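You operate a simulated robot arm through the tools that you are given. There is no shell and no other tool. Be economical: measure what you need, move in short steps, check, and stop when the job is done.

Carry out the task below with a simulated robot arm. There is one attempt and no reset: what you move stays moved.

TASK
Press the test button two times.
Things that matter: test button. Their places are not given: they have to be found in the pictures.

It is judged by the outcome, as a careful person would: the job done as asked, and still so three seconds after it is handed in. It fails if anything else is knocked over, pushed out of place, dropped, spilled or broken.

THE ROBOT
A 6-joint arm with a two-finger parallel gripper, fixed in place. Base frame: the origin is at the foot of the arm, x ahead of it, y to its left, z up. Lengths are in mm, angles in degrees, forces in N, time in s.
With the tool pointing down near the work surface it reaches from about 240 to 660 mm from the base axis. Its first joint turns from -66.0 to 66.0 degrees. Payload 2.9 kg.
Tool frame: the origin (TCP) lies between the finger pads and is the grasp point; the fingertips stand 30 mm ahead of it; z points along the fingers, y is the line along which they close. The gripper opens to 110 mm. The fingers are 20 mm wide and 10 mm thick; the gripper's body (48 by 112 mm) begins 55 mm behind the TCP.
Orientation is that of the tool frame in the base frame, as a unit quaternion [x, y, z, w]. With the fingers straight down and closing along the base's y, the tool's x points along the base's -x, its y along +y and its z along -z.

THE INTERFACE
- The arm moves only by the tool apply_moves. Its argument "motion" is a list of rows, each a list of 3 entries, a list of its own where there are three numbers: the shift along the tool's x, y, z in units of 25 mm (1.0 is 25 mm), then the turn, a rotation vector about the tool's x, y, z in units of 4 degrees (1.0 is 4 degrees), then the opening, from 0 (shut) to 1 (fully open). In form: [[[dx, dy, dz], [rx, ry, rz], gripper], ...]. A call has 1 to 12 rows; each row shifts and turns the commanded pose from where the row before left it, along the tool's axes as they then stand. A call with a number of a shift or a turn outside -1 to 1 is refused whole. A row lasts 0.2 s, in which the tool goes at most 50 mm and 8.6 degrees; a call with a longer step from one row to the next is refused whole, and so is a gripper value outside its range. A pose out of reach is approached as far as the arm can. The call stops where the force on the tool passes 40 N (or 10 N more than at its start, if that is more) or the arm is blocked; 0.2 s more then pass. The fingers move at their own pace (about 108 mm/s each) and stop on an object; they squeeze with about 23 N. The grip force told is the motor's: it shows also when the fingers shut on nothing. Time passes only in rows, and 0.2 s behind the last, so rows that do not move let the fingers close. It gives the time, the measured TCP pose, the force on the tool (base axes), the opening and the grip force at its end, in the units of the frame above (readings bear some noise), and new pictures: "show" is both (left out), scene, wrist or none.
- Cameras (640 x 400 px; columns grow to the right, rows downward): "scene" is fixed at [77, 428, 1413.6]; the picture's right is [-0.79, -0.62, 0.00], its down [-0.17, 0.22, -0.96] and it looks along [0.59, -0.76, -0.28] (base axes); focal length 330 px, centre (320, 200). "wrist" rides on the gripper at [-36, 0, -57] in the tool frame; the picture's right is [0.00, -1.00, 0.00], its down [0.97, 0.00, -0.24] and it looks along [0.24, 0.00, 0.97] (tool axes); focal length 218 px, centre (320, 200).
- pixel_to_xyz(camera, pixels): there is no depth. For up to 12 entries [column, row, z] of the newest picture of that camera ("zoom" is the newest enlarged one), the place [x, y] in the base frame at which the ray of that pixel passes the height z, good to about 2 mm. No time passes.
- zoom(camera, box): a new picture of the part [left, top, right, bottom] of that camera's present view, enlarged. No time passes.
- finish_job(): hands the job in; it is judged then, once.

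Work in short steps. Measure before you move; look again where a grasp or a placing could have gone wrong, and mend it. You have 60 turns and 120 pictures in all, the two below and enlarged ones among them. Open the gripper and draw the arm clear of the work before you hand the job in, unless the task says otherwise; then end with one line.

The tools are called after ">>>" by a JSON object that holds its "api" and its "payload". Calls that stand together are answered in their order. apply_moves: Moves the arm, as the interface text tells. Its arguments: {"type":"object","properties":{"motion":{"type":"array","items":{"type":"array"}},"show":{"type":"string","enum":["both","scene","wrist","none"]}},"required":["motion"]} The other tools are called the same way: pixel_to_xyz (camera, pixels) gives the place at which the rays of pixels pass given heights; zoom (camera, box) takes an enlarged picture of a part of a camera's view; finish_job () hands the job in.

At the start:

```text
clock: 0.0
ee_pos: [373.5, 44.2, 1263.6]
ee_rot: [-0.001, 1.0, 0.001, 0.0]
ft_force: [0.5, 0.3, 0.2]
opening: 109.9
grasp_force: 0.0
```

scene: 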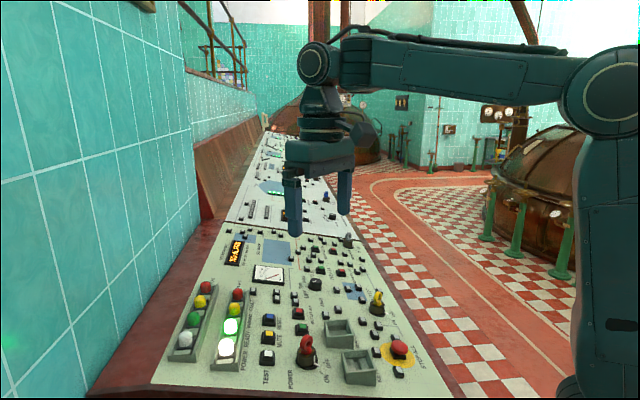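
wrist: 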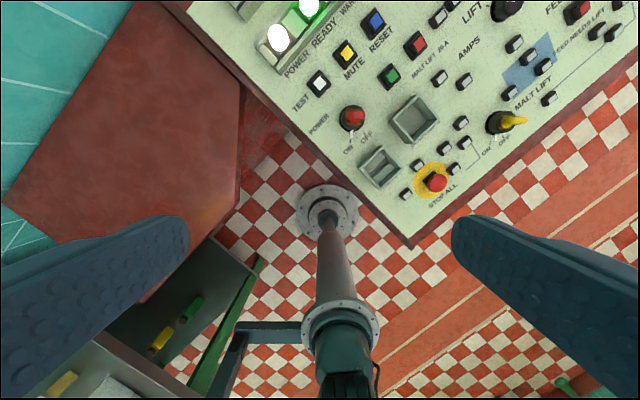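

The TEST label sits beside the white button at about wrist (318,83), scene (267,357). I enlarge both views and measure it.

>>> {"api": "zoom", "payload": {"camera": "wrist", "box": [260, 30, 420, 130]}}

>>> {"api": "zoom", "payload": {"camera": "scene", "box": [200, 300, 360, 400]}}

>>> {"api": "pixel_to_xyz", "payload": {"camera": "wrist", "pixels": [[318, 83, 916], [318, 83, 930], [318, 83, 950], [347, 52, 930]]}}

>>> {"api": "pixel_to_xyz", "payload": {"camera": "scene", "pixels": [[267, 355, 916], [267, 355, 930], [267, 355, 950], [268, 335, 930]]}}

```text
4.00 times, centred on (340, 80) of wrist
```

zoom: 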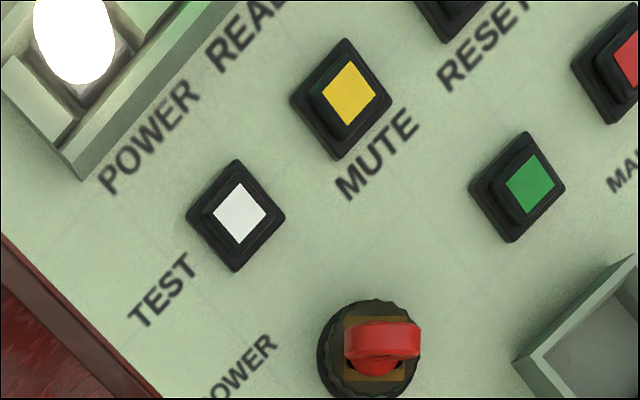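

```text
4.00 times, centred on (280, 350) of scene
```

zoom: 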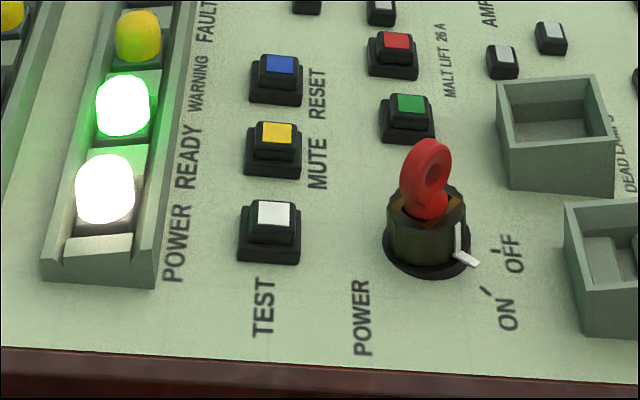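

```text
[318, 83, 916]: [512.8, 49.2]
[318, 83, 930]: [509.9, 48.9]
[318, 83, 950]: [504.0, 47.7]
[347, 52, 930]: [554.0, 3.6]
```

```text
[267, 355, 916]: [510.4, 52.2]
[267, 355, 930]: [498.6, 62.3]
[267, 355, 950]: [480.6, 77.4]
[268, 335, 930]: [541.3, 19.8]
```

The white top appears at about (511, 50), near z 916. I shut the gripper and move over it at a safe height, then measure again.

>>> {"api": "apply_moves", "payload": {"motion": [[[-0.91, 0.03, 0.5], [0, 0, 0], 0], [[-0.91, 0.03, 0.8], [0, 0, 0], 0], [[-0.91, 0.03, 0.9], [0, 0, 0], 0], [[-0.91, 0.03, 0.9], [0, 0, 0], 0], [[-0.91, 0.03, 0.9], [0, 0, 0], 0], [[-0.91, 0.03, 0.9], [0, 0, 0], 0], [[0, 0, 0.9], [0, 0, 0], 0], [[0, 0, 0.9], [0, 0, 0], 0], [[0, 0, 0], [0, 0, 0], 0]]}}

```text
clock: 2.0
ee_pos: [510.3, 49.7, 1095.8]
ee_rot: [0.0, 1.0, 0.001, 0.001]
ft_force: [0.2, 0.1, 0.4]
opening: 0.2
grasp_force: 22.7
```

scene: 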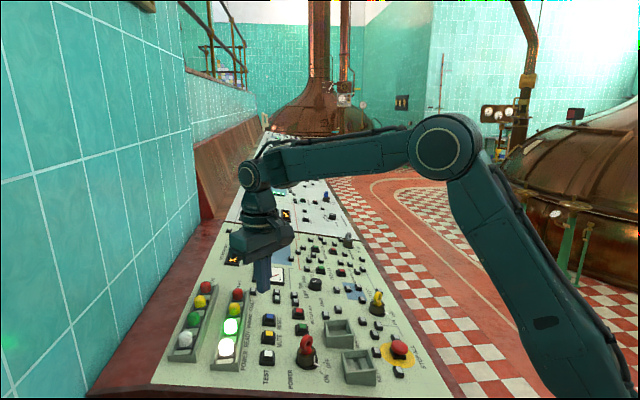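
wrist: 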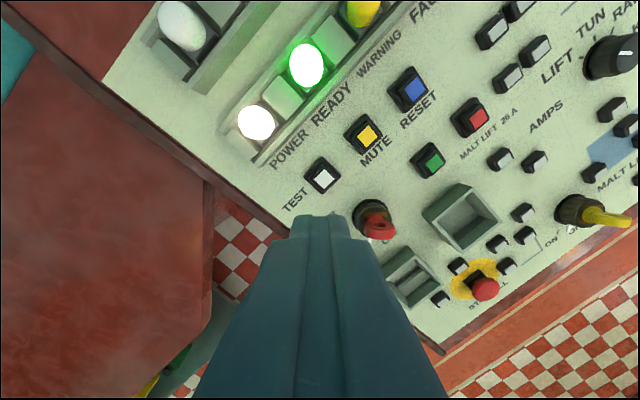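

>>> {"api": "zoom", "payload": {"camera": "wrist", "box": [280, 130, 440, 230]}}

>>> {"api": "pixel_to_xyz", "payload": {"camera": "wrist", "pixels": [[323, 177, 900], [323, 177, 916], [323, 177, 930], [367, 135, 916], [432, 159, 916], [375, 228, 916], [375, 228, 960]]}}

>>> {"api": "pixel_to_xyz", "payload": {"camera": "scene", "pixels": [[267.9, 353.3, 900], [267.9, 353.3, 916], [267.9, 353.3, 930]]}}

```text
4.00 times, centred on (360, 180) of wrist
```

zoom: 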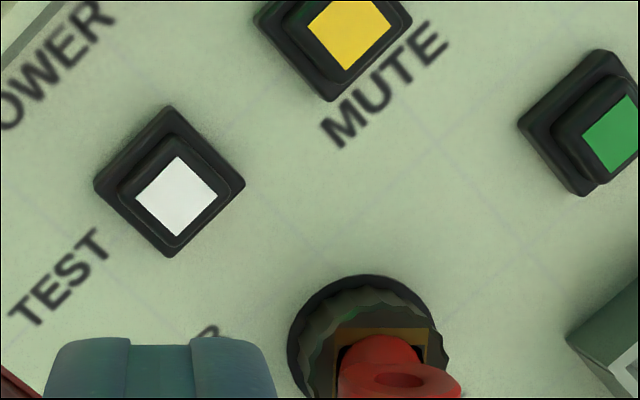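

```text
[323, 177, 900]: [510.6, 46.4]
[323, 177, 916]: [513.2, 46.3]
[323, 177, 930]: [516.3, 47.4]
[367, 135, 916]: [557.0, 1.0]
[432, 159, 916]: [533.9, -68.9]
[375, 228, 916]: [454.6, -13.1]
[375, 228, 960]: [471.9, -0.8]
```

```text
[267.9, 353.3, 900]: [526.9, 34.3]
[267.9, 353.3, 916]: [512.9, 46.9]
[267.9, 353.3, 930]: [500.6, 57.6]
```

The button top is at about (512, 47), z≈916. I correct sideways and lower the shut fingertips to about 10 mm above it.

>>> {"api": "apply_moves", "payload": {"motion": [[[-0.07, -0.1, 0.8], [0, 0, 0], 0], [[0, 0, 0.8], [0, 0, 0], 0], [[0, 0, 0.8], [0, 0, 0], 0], [[0, 0, 0.8], [0, 0, 0], 0], [[0, 0, 0.8], [0, 0, 0], 0], [[0, 0, 0.8], [0, 0, 0], 0], [[0, 0, 0.6], [0, 0, 0], 0], [[0, 0, 0], [0, 0, 0], 0]]}}

>>> {"api": "zoom", "payload": {"camera": "scene", "box": [200, 300, 360, 400]}}

```text
clock: 3.8
ee_pos: [513.1, 47.7, 959.4]
ee_rot: [0.001, 1.0, 0.0, -0.001]
ft_force: [0.1, -0.1, -0.3]
opening: 0.2
grasp_force: 23.5
```

scene: 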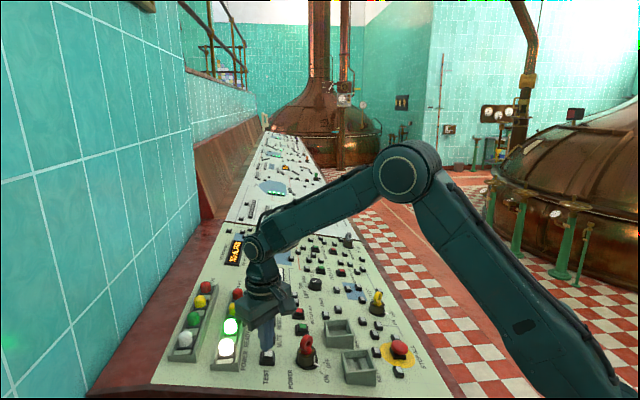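
wrist: 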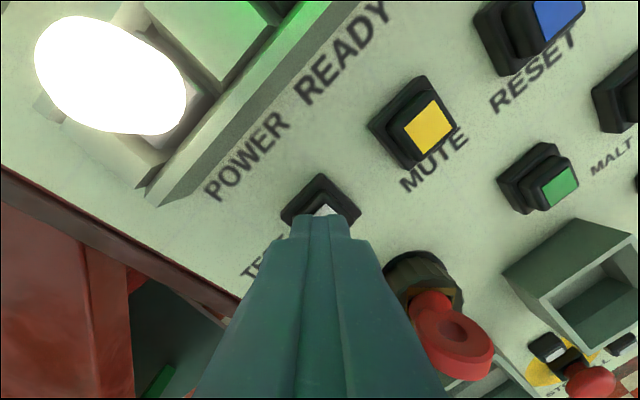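

```text
4.00 times, centred on (280, 350) of scene
```

zoom: 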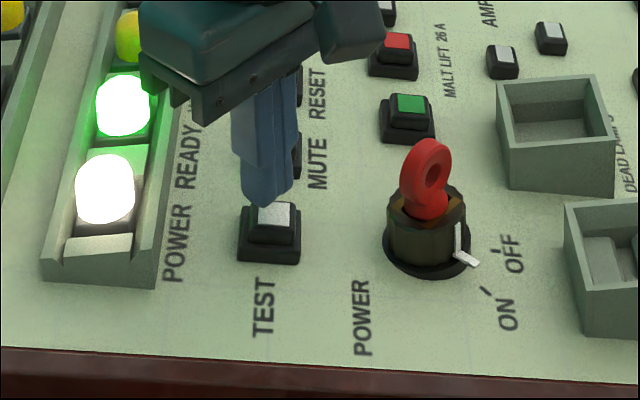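

The tip sits right above the button. I lower it gently to find contact.

>>> {"api": "apply_moves", "payload": {"motion": [[[0, 0, 0.1], [0, 0, 0], 0], [[0, 0, 0.1], [0, 0, 0], 0], [[0, 0, 0.1], [0, 0, 0], 0], [[0, 0, 0.1], [0, 0, 0], 0], [[0, 0, 0], [0, 0, 0], 0]], "show": "wrist"}}

>>> {"api": "zoom", "payload": {"camera": "scene", "box": [200, 300, 360, 400]}}

```text
clock: 5.0
ee_pos: [512.9, 48.3, 949.9]
ee_rot: [0.0, 1.0, 0.001, 0.0]
ft_force: [-0.2, -0.2, -0.2]
opening: 0.1
grasp_force: 22.7
```

wrist: 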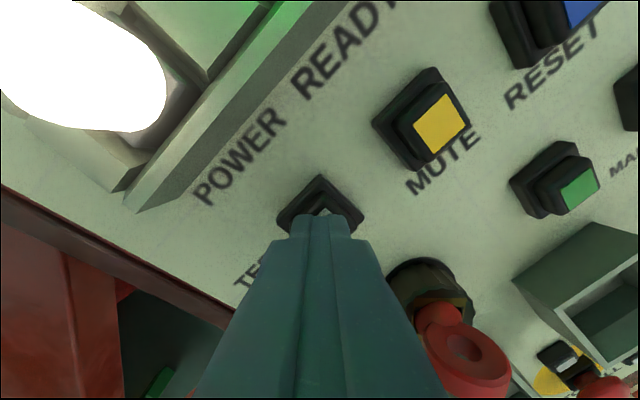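

```text
4.00 times, centred on (280, 350) of scene
```

zoom: 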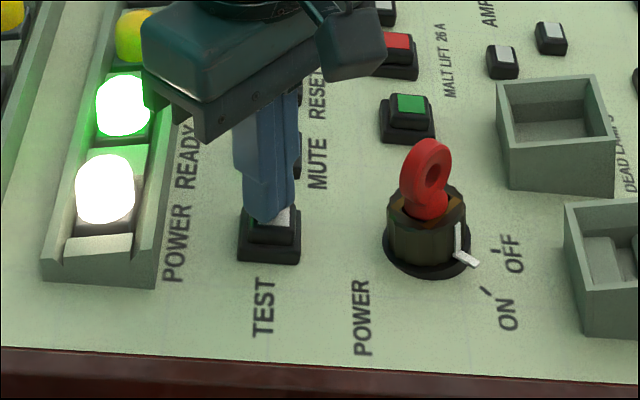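

No contact yet, with the tip at z≈920. I go on down in 1 mm steps.

>>> {"api": "apply_moves", "payload": {"motion": [[[0, 0, 0.04], [0, 0, 0], 0], [[0, 0, 0.04], [0, 0, 0], 0], [[0, 0, 0.04], [0, 0, 0], 0], [[0, 0, 0.04], [0, 0, 0], 0], [[0, 0, 0.04], [0, 0, 0], 0]], "show": "none"}}

>>> {"api": "zoom", "payload": {"camera": "scene", "box": [200, 300, 360, 400]}}

```text
clock: 6.2
ee_pos: [512.8, 48.5, 944.3]
ee_rot: [0.0, 1.0, 0.001, 0.0]
ft_force: [0.9, 0.9, 2.3]
opening: 0.1
grasp_force: 22.4
```

```text
4.00 times, centred on (280, 350) of scene
```

zoom: 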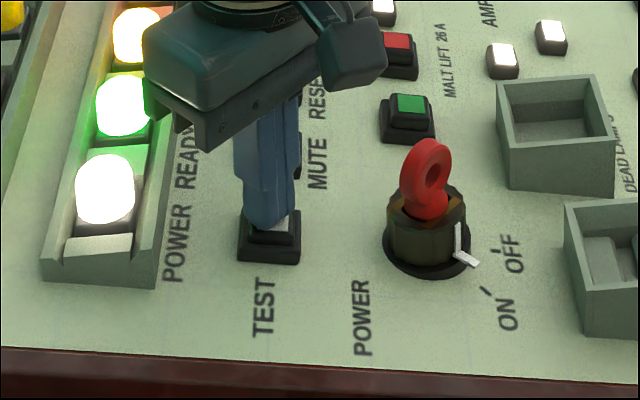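

The force is 2.3 N and the lamps have all lit, so the first press has registered. I lift fully to release it and check that the lamps go out.

>>> {"api": "apply_moves", "payload": {"motion": [[[0, 0, -0.2], [0, 0, 0], 0], [[0, 0, -0.4], [0, 0, 0], 0], [[0, 0, 0], [0, 0, 0], 0], [[0, 0, 0], [0, 0, 0], 0]], "show": "none"}}

>>> {"api": "zoom", "payload": {"camera": "scene", "box": [200, 300, 360, 400]}}

```text
clock: 7.2
ee_pos: [513.0, 47.8, 959.6]
ee_rot: [-0.001, 1.0, 0.0, 0.001]
ft_force: [0.6, 0.2, -0.2]
opening: 0.0
grasp_force: 23.1
```

```text
4.00 times, centred on (280, 350) of scene
```

zoom: 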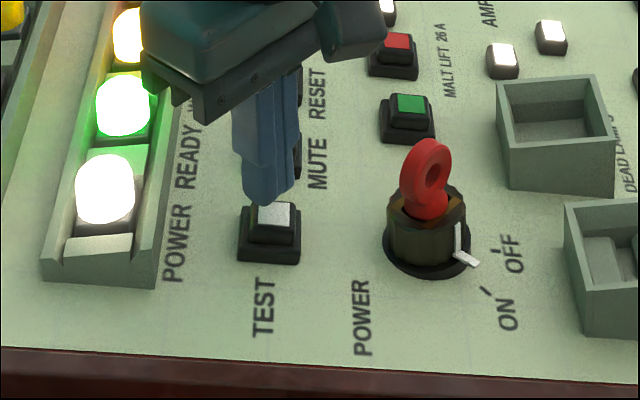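

The button is released, but the lamps are still lit. They may be timed or latched, so I wait a little and look again.

>>> {"api": "apply_moves", "payload": {"motion": [[[0, 0, 0], [0, 0, 0], 0], [[0, 0, 0], [0, 0, 0], 0], [[0, 0, 0], [0, 0, 0], 0], [[0, 0, 0], [0, 0, 0], 0], [[0, 0, 0], [0, 0, 0], 0], [[0, 0, 0], [0, 0, 0], 0], [[0, 0, 0], [0, 0, 0], 0], [[0, 0, 0], [0, 0, 0], 0]], "show": "scene"}}

```text
clock: 9.0
ee_pos: [512.3, 47.9, 960.3]
ee_rot: [-0.001, 1.0, 0.001, 0.0]
ft_force: [0.0, -0.5, -0.7]
opening: 0.1
grasp_force: 22.7
```

scene: 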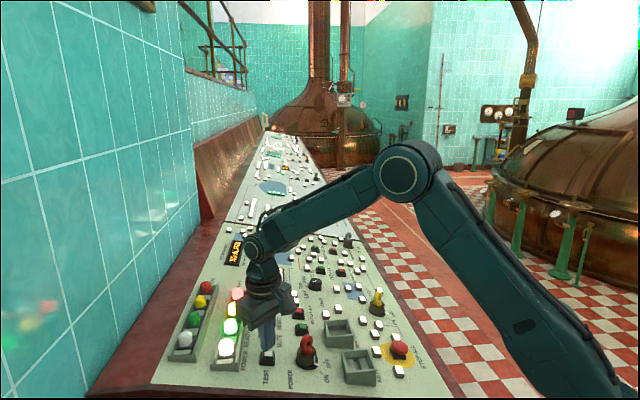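

The lamps stay lit, so the first press is counted. Now the second press, with the same stroke.

>>> {"api": "apply_moves", "payload": {"motion": [[[0, 0, 0.2], [0, 0, 0], 0], [[0, 0, 0.2], [0, 0, 0], 0], [[0, 0, 0.04], [0, 0, 0], 0], [[0, 0, 0.04], [0, 0, 0], 0], [[0, 0, 0.04], [0, 0, 0], 0], [[0, 0, 0.04], [0, 0, 0], 0], [[0, 0, 0.04], [0, 0, 0], 0]], "show": "none"}}

>>> {"api": "zoom", "payload": {"camera": "scene", "box": [200, 300, 360, 400]}}

```text
clock: 10.6
ee_pos: [513.2, 46.2, 945.1]
ee_rot: [0.0, 1.0, 0.002, 0.0]
ft_force: [0.8, 0.8, 2.6]
opening: 0.3
grasp_force: 23.0
```

```text
4.00 times, centred on (280, 350) of scene
```

zoom: 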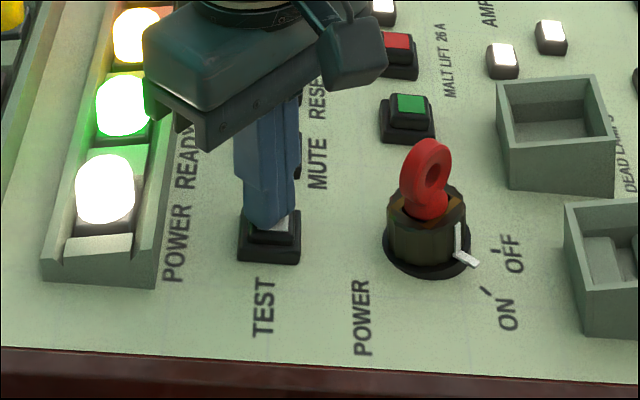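

The force is 2.6 N, much like the first press, but the lamps were already lit and can't confirm it. Without releasing, I press 1 mm deeper to be sure.

>>> {"api": "apply_moves", "payload": {"motion": [[[0, 0, 0.04], [0, 0, 0], 0], [[0, 0, 0], [0, 0, 0], 0]], "show": "none"}}

>>> {"api": "zoom", "payload": {"camera": "scene", "box": [140, 230, 430, 400]}}

```text
clock: 11.2
ee_pos: [512.9, 48.1, 945.0]
ee_rot: [0.0, 1.0, 0.0, 0.001]
ft_force: [0.6, 0.5, 4.2]
opening: 0.1
grasp_force: 23.0
```

```text
2.21 times, centred on (285, 315) of scene
```

zoom: 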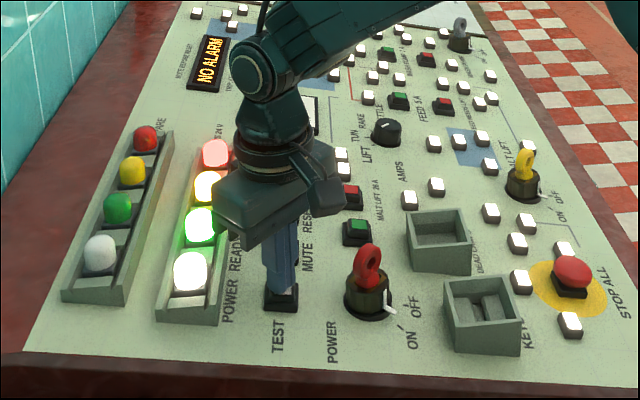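

The force is 4.2 N, above that of the first press. I release and draw well clear, opening the gripper once up high.

>>> {"api": "apply_moves", "payload": {"motion": [[[0, 0, -0.2], [0, 0, 0], 0], [[0, 0, -0.6], [0, 0, 0], 0], [[0, 0, -0.9], [0, 0, 0], 0], [[0, 0, -0.9], [0, 0, 0], 0], [[0, 0, -0.9], [0, 0, 0], 0], [[0, 0, -0.9], [0, 0, 0], 0], [[0, 0, -0.9], [0, 0, 0], 0], [[0, 0, -0.9], [0, 0, 0], 1], [[0, 0, -0.9], [0, 0, 0], 1], [[0, 0, -0.9], [0, 0, 0], 1], [[0, 0, 0], [0, 0, 0], 1], [[0, 0, 0], [0, 0, 0], 1]]}}

```text
clock: 13.8
ee_pos: [512.5, 47.1, 1144.1]
ee_rot: [-0.001, 1.0, 0.0, 0.0]
ft_force: [-0.3, -1.0, -0.7]
opening: 110.3
grasp_force: 0.1
```

scene: 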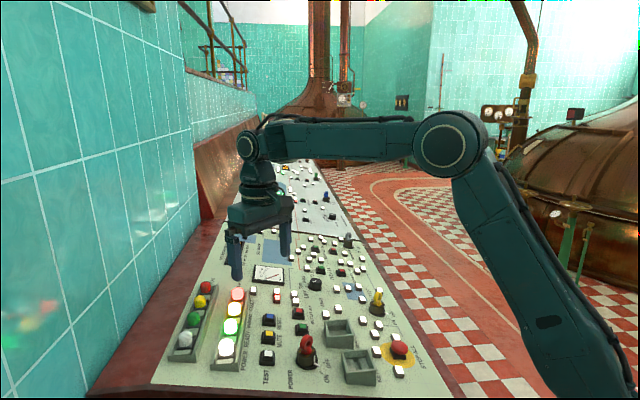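
wrist: 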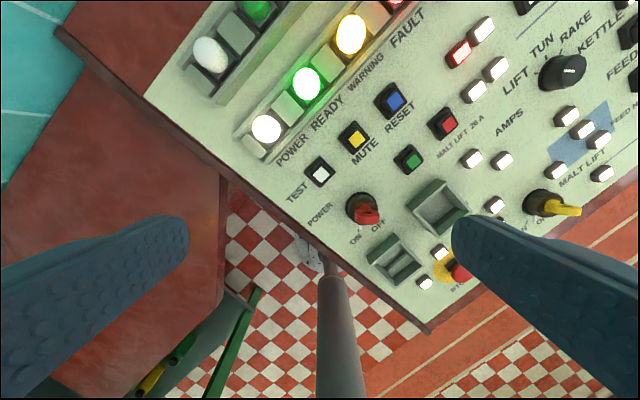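

All is in place. I wait to see when the lamps go out, which would tell whether the second press registered.

>>> {"api": "apply_moves", "payload": {"motion": [[[0, 0, 0], [0, 0, 0], 1], [[0, 0, 0], [0, 0, 0], 1], [[0, 0, 0], [0, 0, 0], 1], [[0, 0, 0], [0, 0, 0], 1]], "show": "wrist"}}

>>> {"api": "apply_moves", "payload": {"motion": [[[0, 0, 0], [0, 0, 0], 1], [[0, 0, 0], [0, 0, 0], 1], [[0, 0, 0], [0, 0, 0], 1], [[0, 0, 0], [0, 0, 0], 1]], "show": "wrist"}}

>>> {"api": "apply_moves", "payload": {"motion": [[[0, 0, 0], [0, 0, 0], 1], [[0, 0, 0], [0, 0, 0], 1], [[0, 0, 0], [0, 0, 0], 1], [[0, 0, 0], [0, 0, 0], 1]], "show": "wrist"}}

>>> {"api": "apply_moves", "payload": {"motion": [[[0, 0, 0], [0, 0, 0], 1], [[0, 0, 0], [0, 0, 0], 1], [[0, 0, 0], [0, 0, 0], 1], [[0, 0, 0], [0, 0, 0], 1]], "show": "wrist"}}

```text
clock: 14.8
ee_pos: [512.7, 46.7, 1143.9]
ee_rot: [0.0, 1.0, 0.001, 0.0]
ft_force: [0.2, -0.2, 0.4]
opening: 110.0
grasp_force: 0.1
```

wrist: 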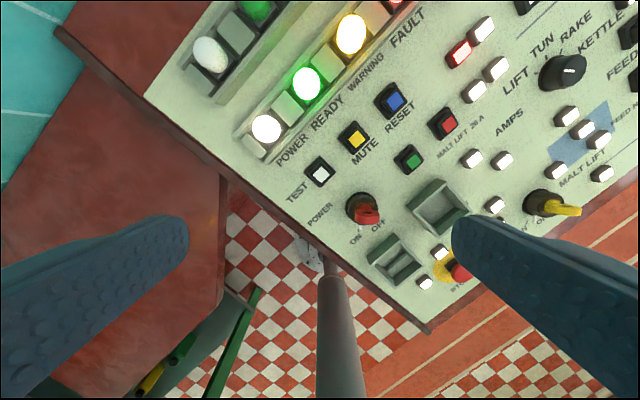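

```text
clock: 15.8
ee_pos: [513.3, 46.9, 1143.9]
ee_rot: [0.001, 1.0, 0.001, 0.001]
ft_force: [0.5, -0.4, 0.1]
opening: 109.6
grasp_force: 0.1
```

wrist: 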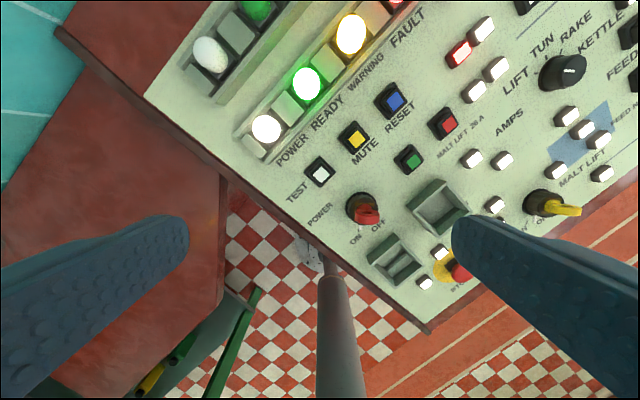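

```text
clock: 16.8
ee_pos: [513.1, 47.9, 1144.6]
ee_rot: [0.0, 1.0, 0.001, 0.0]
ft_force: [-0.5, -0.5, 0.0]
opening: 110.2
grasp_force: 0.1
```

wrist: 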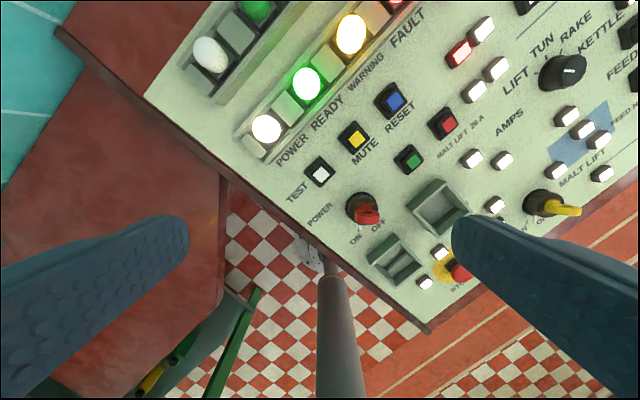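

```text
clock: 17.8
ee_pos: [513.0, 47.3, 1143.8]
ee_rot: [0.0, 1.0, 0.001, 0.0]
ft_force: [-0.3, 0.1, 0.3]
opening: 110.0
grasp_force: 0.0
```

wrist: 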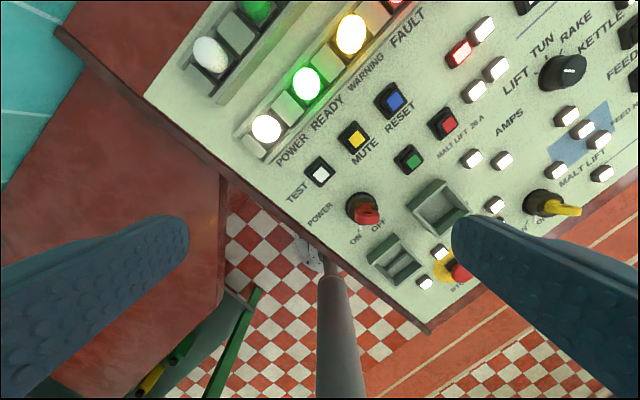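

Still lit at 17.8 s. I wait somewhat longer.

>>> {"api": "apply_moves", "payload": {"motion": [[[0, 0, 0], [0, 0, 0], 1], [[0, 0, 0], [0, 0, 0], 1], [[0, 0, 0], [0, 0, 0], 1], [[0, 0, 0], [0, 0, 0], 1], [[0, 0, 0], [0, 0, 0], 1], [[0, 0, 0], [0, 0, 0], 1], [[0, 0, 0], [0, 0, 0], 1], [[0, 0, 0], [0, 0, 0], 1], [[0, 0, 0], [0, 0, 0], 1]], "show": "wrist"}}

>>> {"api": "apply_moves", "payload": {"motion": [[[0, 0, 0], [0, 0, 0], 1], [[0, 0, 0], [0, 0, 0], 1], [[0, 0, 0], [0, 0, 0], 1], [[0, 0, 0], [0, 0, 0], 1], [[0, 0, 0], [0, 0, 0], 1], [[0, 0, 0], [0, 0, 0], 1], [[0, 0, 0], [0, 0, 0], 1], [[0, 0, 0], [0, 0, 0], 1], [[0, 0, 0], [0, 0, 0], 1]], "show": "wrist"}}

>>> {"api": "apply_moves", "payload": {"motion": [[[0, 0, 0], [0, 0, 0], 1], [[0, 0, 0], [0, 0, 0], 1], [[0, 0, 0], [0, 0, 0], 1], [[0, 0, 0], [0, 0, 0], 1], [[0, 0, 0], [0, 0, 0], 1], [[0, 0, 0], [0, 0, 0], 1], [[0, 0, 0], [0, 0, 0], 1], [[0, 0, 0], [0, 0, 0], 1], [[0, 0, 0], [0, 0, 0], 1]], "show": "wrist"}}

```text
clock: 19.8
ee_pos: [513.3, 47.4, 1143.8]
ee_rot: [0.0, 1.0, 0.001, 0.0]
ft_force: [0.3, 0.0, -1.6]
opening: 110.1
grasp_force: 0.1
```

wrist: 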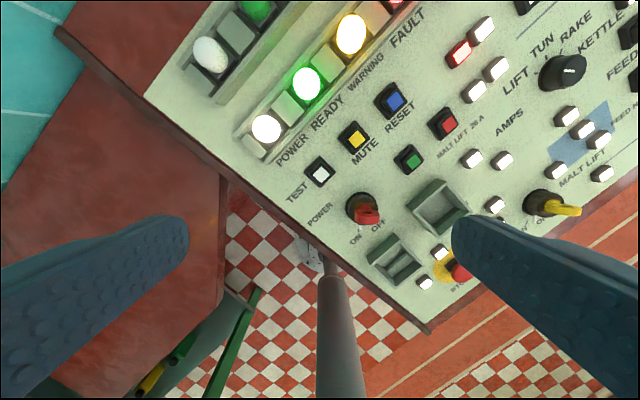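

```text
clock: 21.8
ee_pos: [512.7, 47.2, 1144.5]
ee_rot: [0.001, 1.0, 0.002, 0.0]
ft_force: [0.7, 0.0, 0.5]
opening: 110.1
grasp_force: 0.0
```

wrist: 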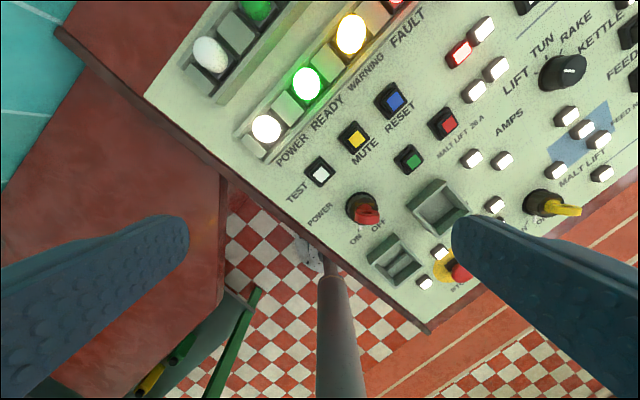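

```text
clock: 23.8
ee_pos: [512.9, 47.3, 1144.2]
ee_rot: [0.001, 1.0, 0.0, 0.0]
ft_force: [0.9, -0.6, 0.5]
opening: 110.3
grasp_force: 0.0
```

wrist: 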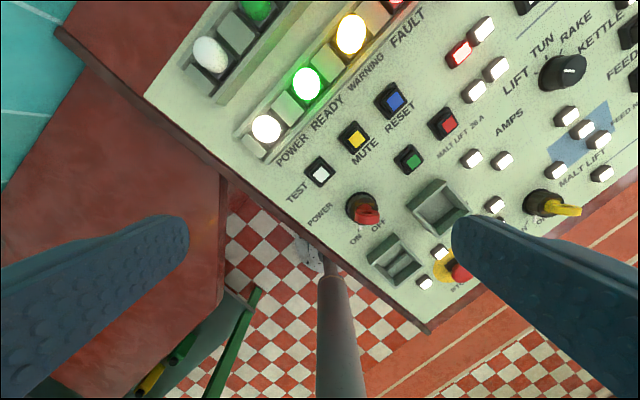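

The lamps latch on after the first press. The second stroke followed a full release and went 1 mm deeper than the first, so it must have registered too. Nothing else was touched, the gripper is open and the arm is clear, so I hand in.

>>> {"api": "finish_job", "payload": {}}

```text
The job is handed in.
```

I pressed the test button twice, letting it up fully in between. The panel lamps lit on the first press and stayed lit, so they could not confirm the second, but that one went 1 mm deeper and reached 4.2 N against 2.3 N.
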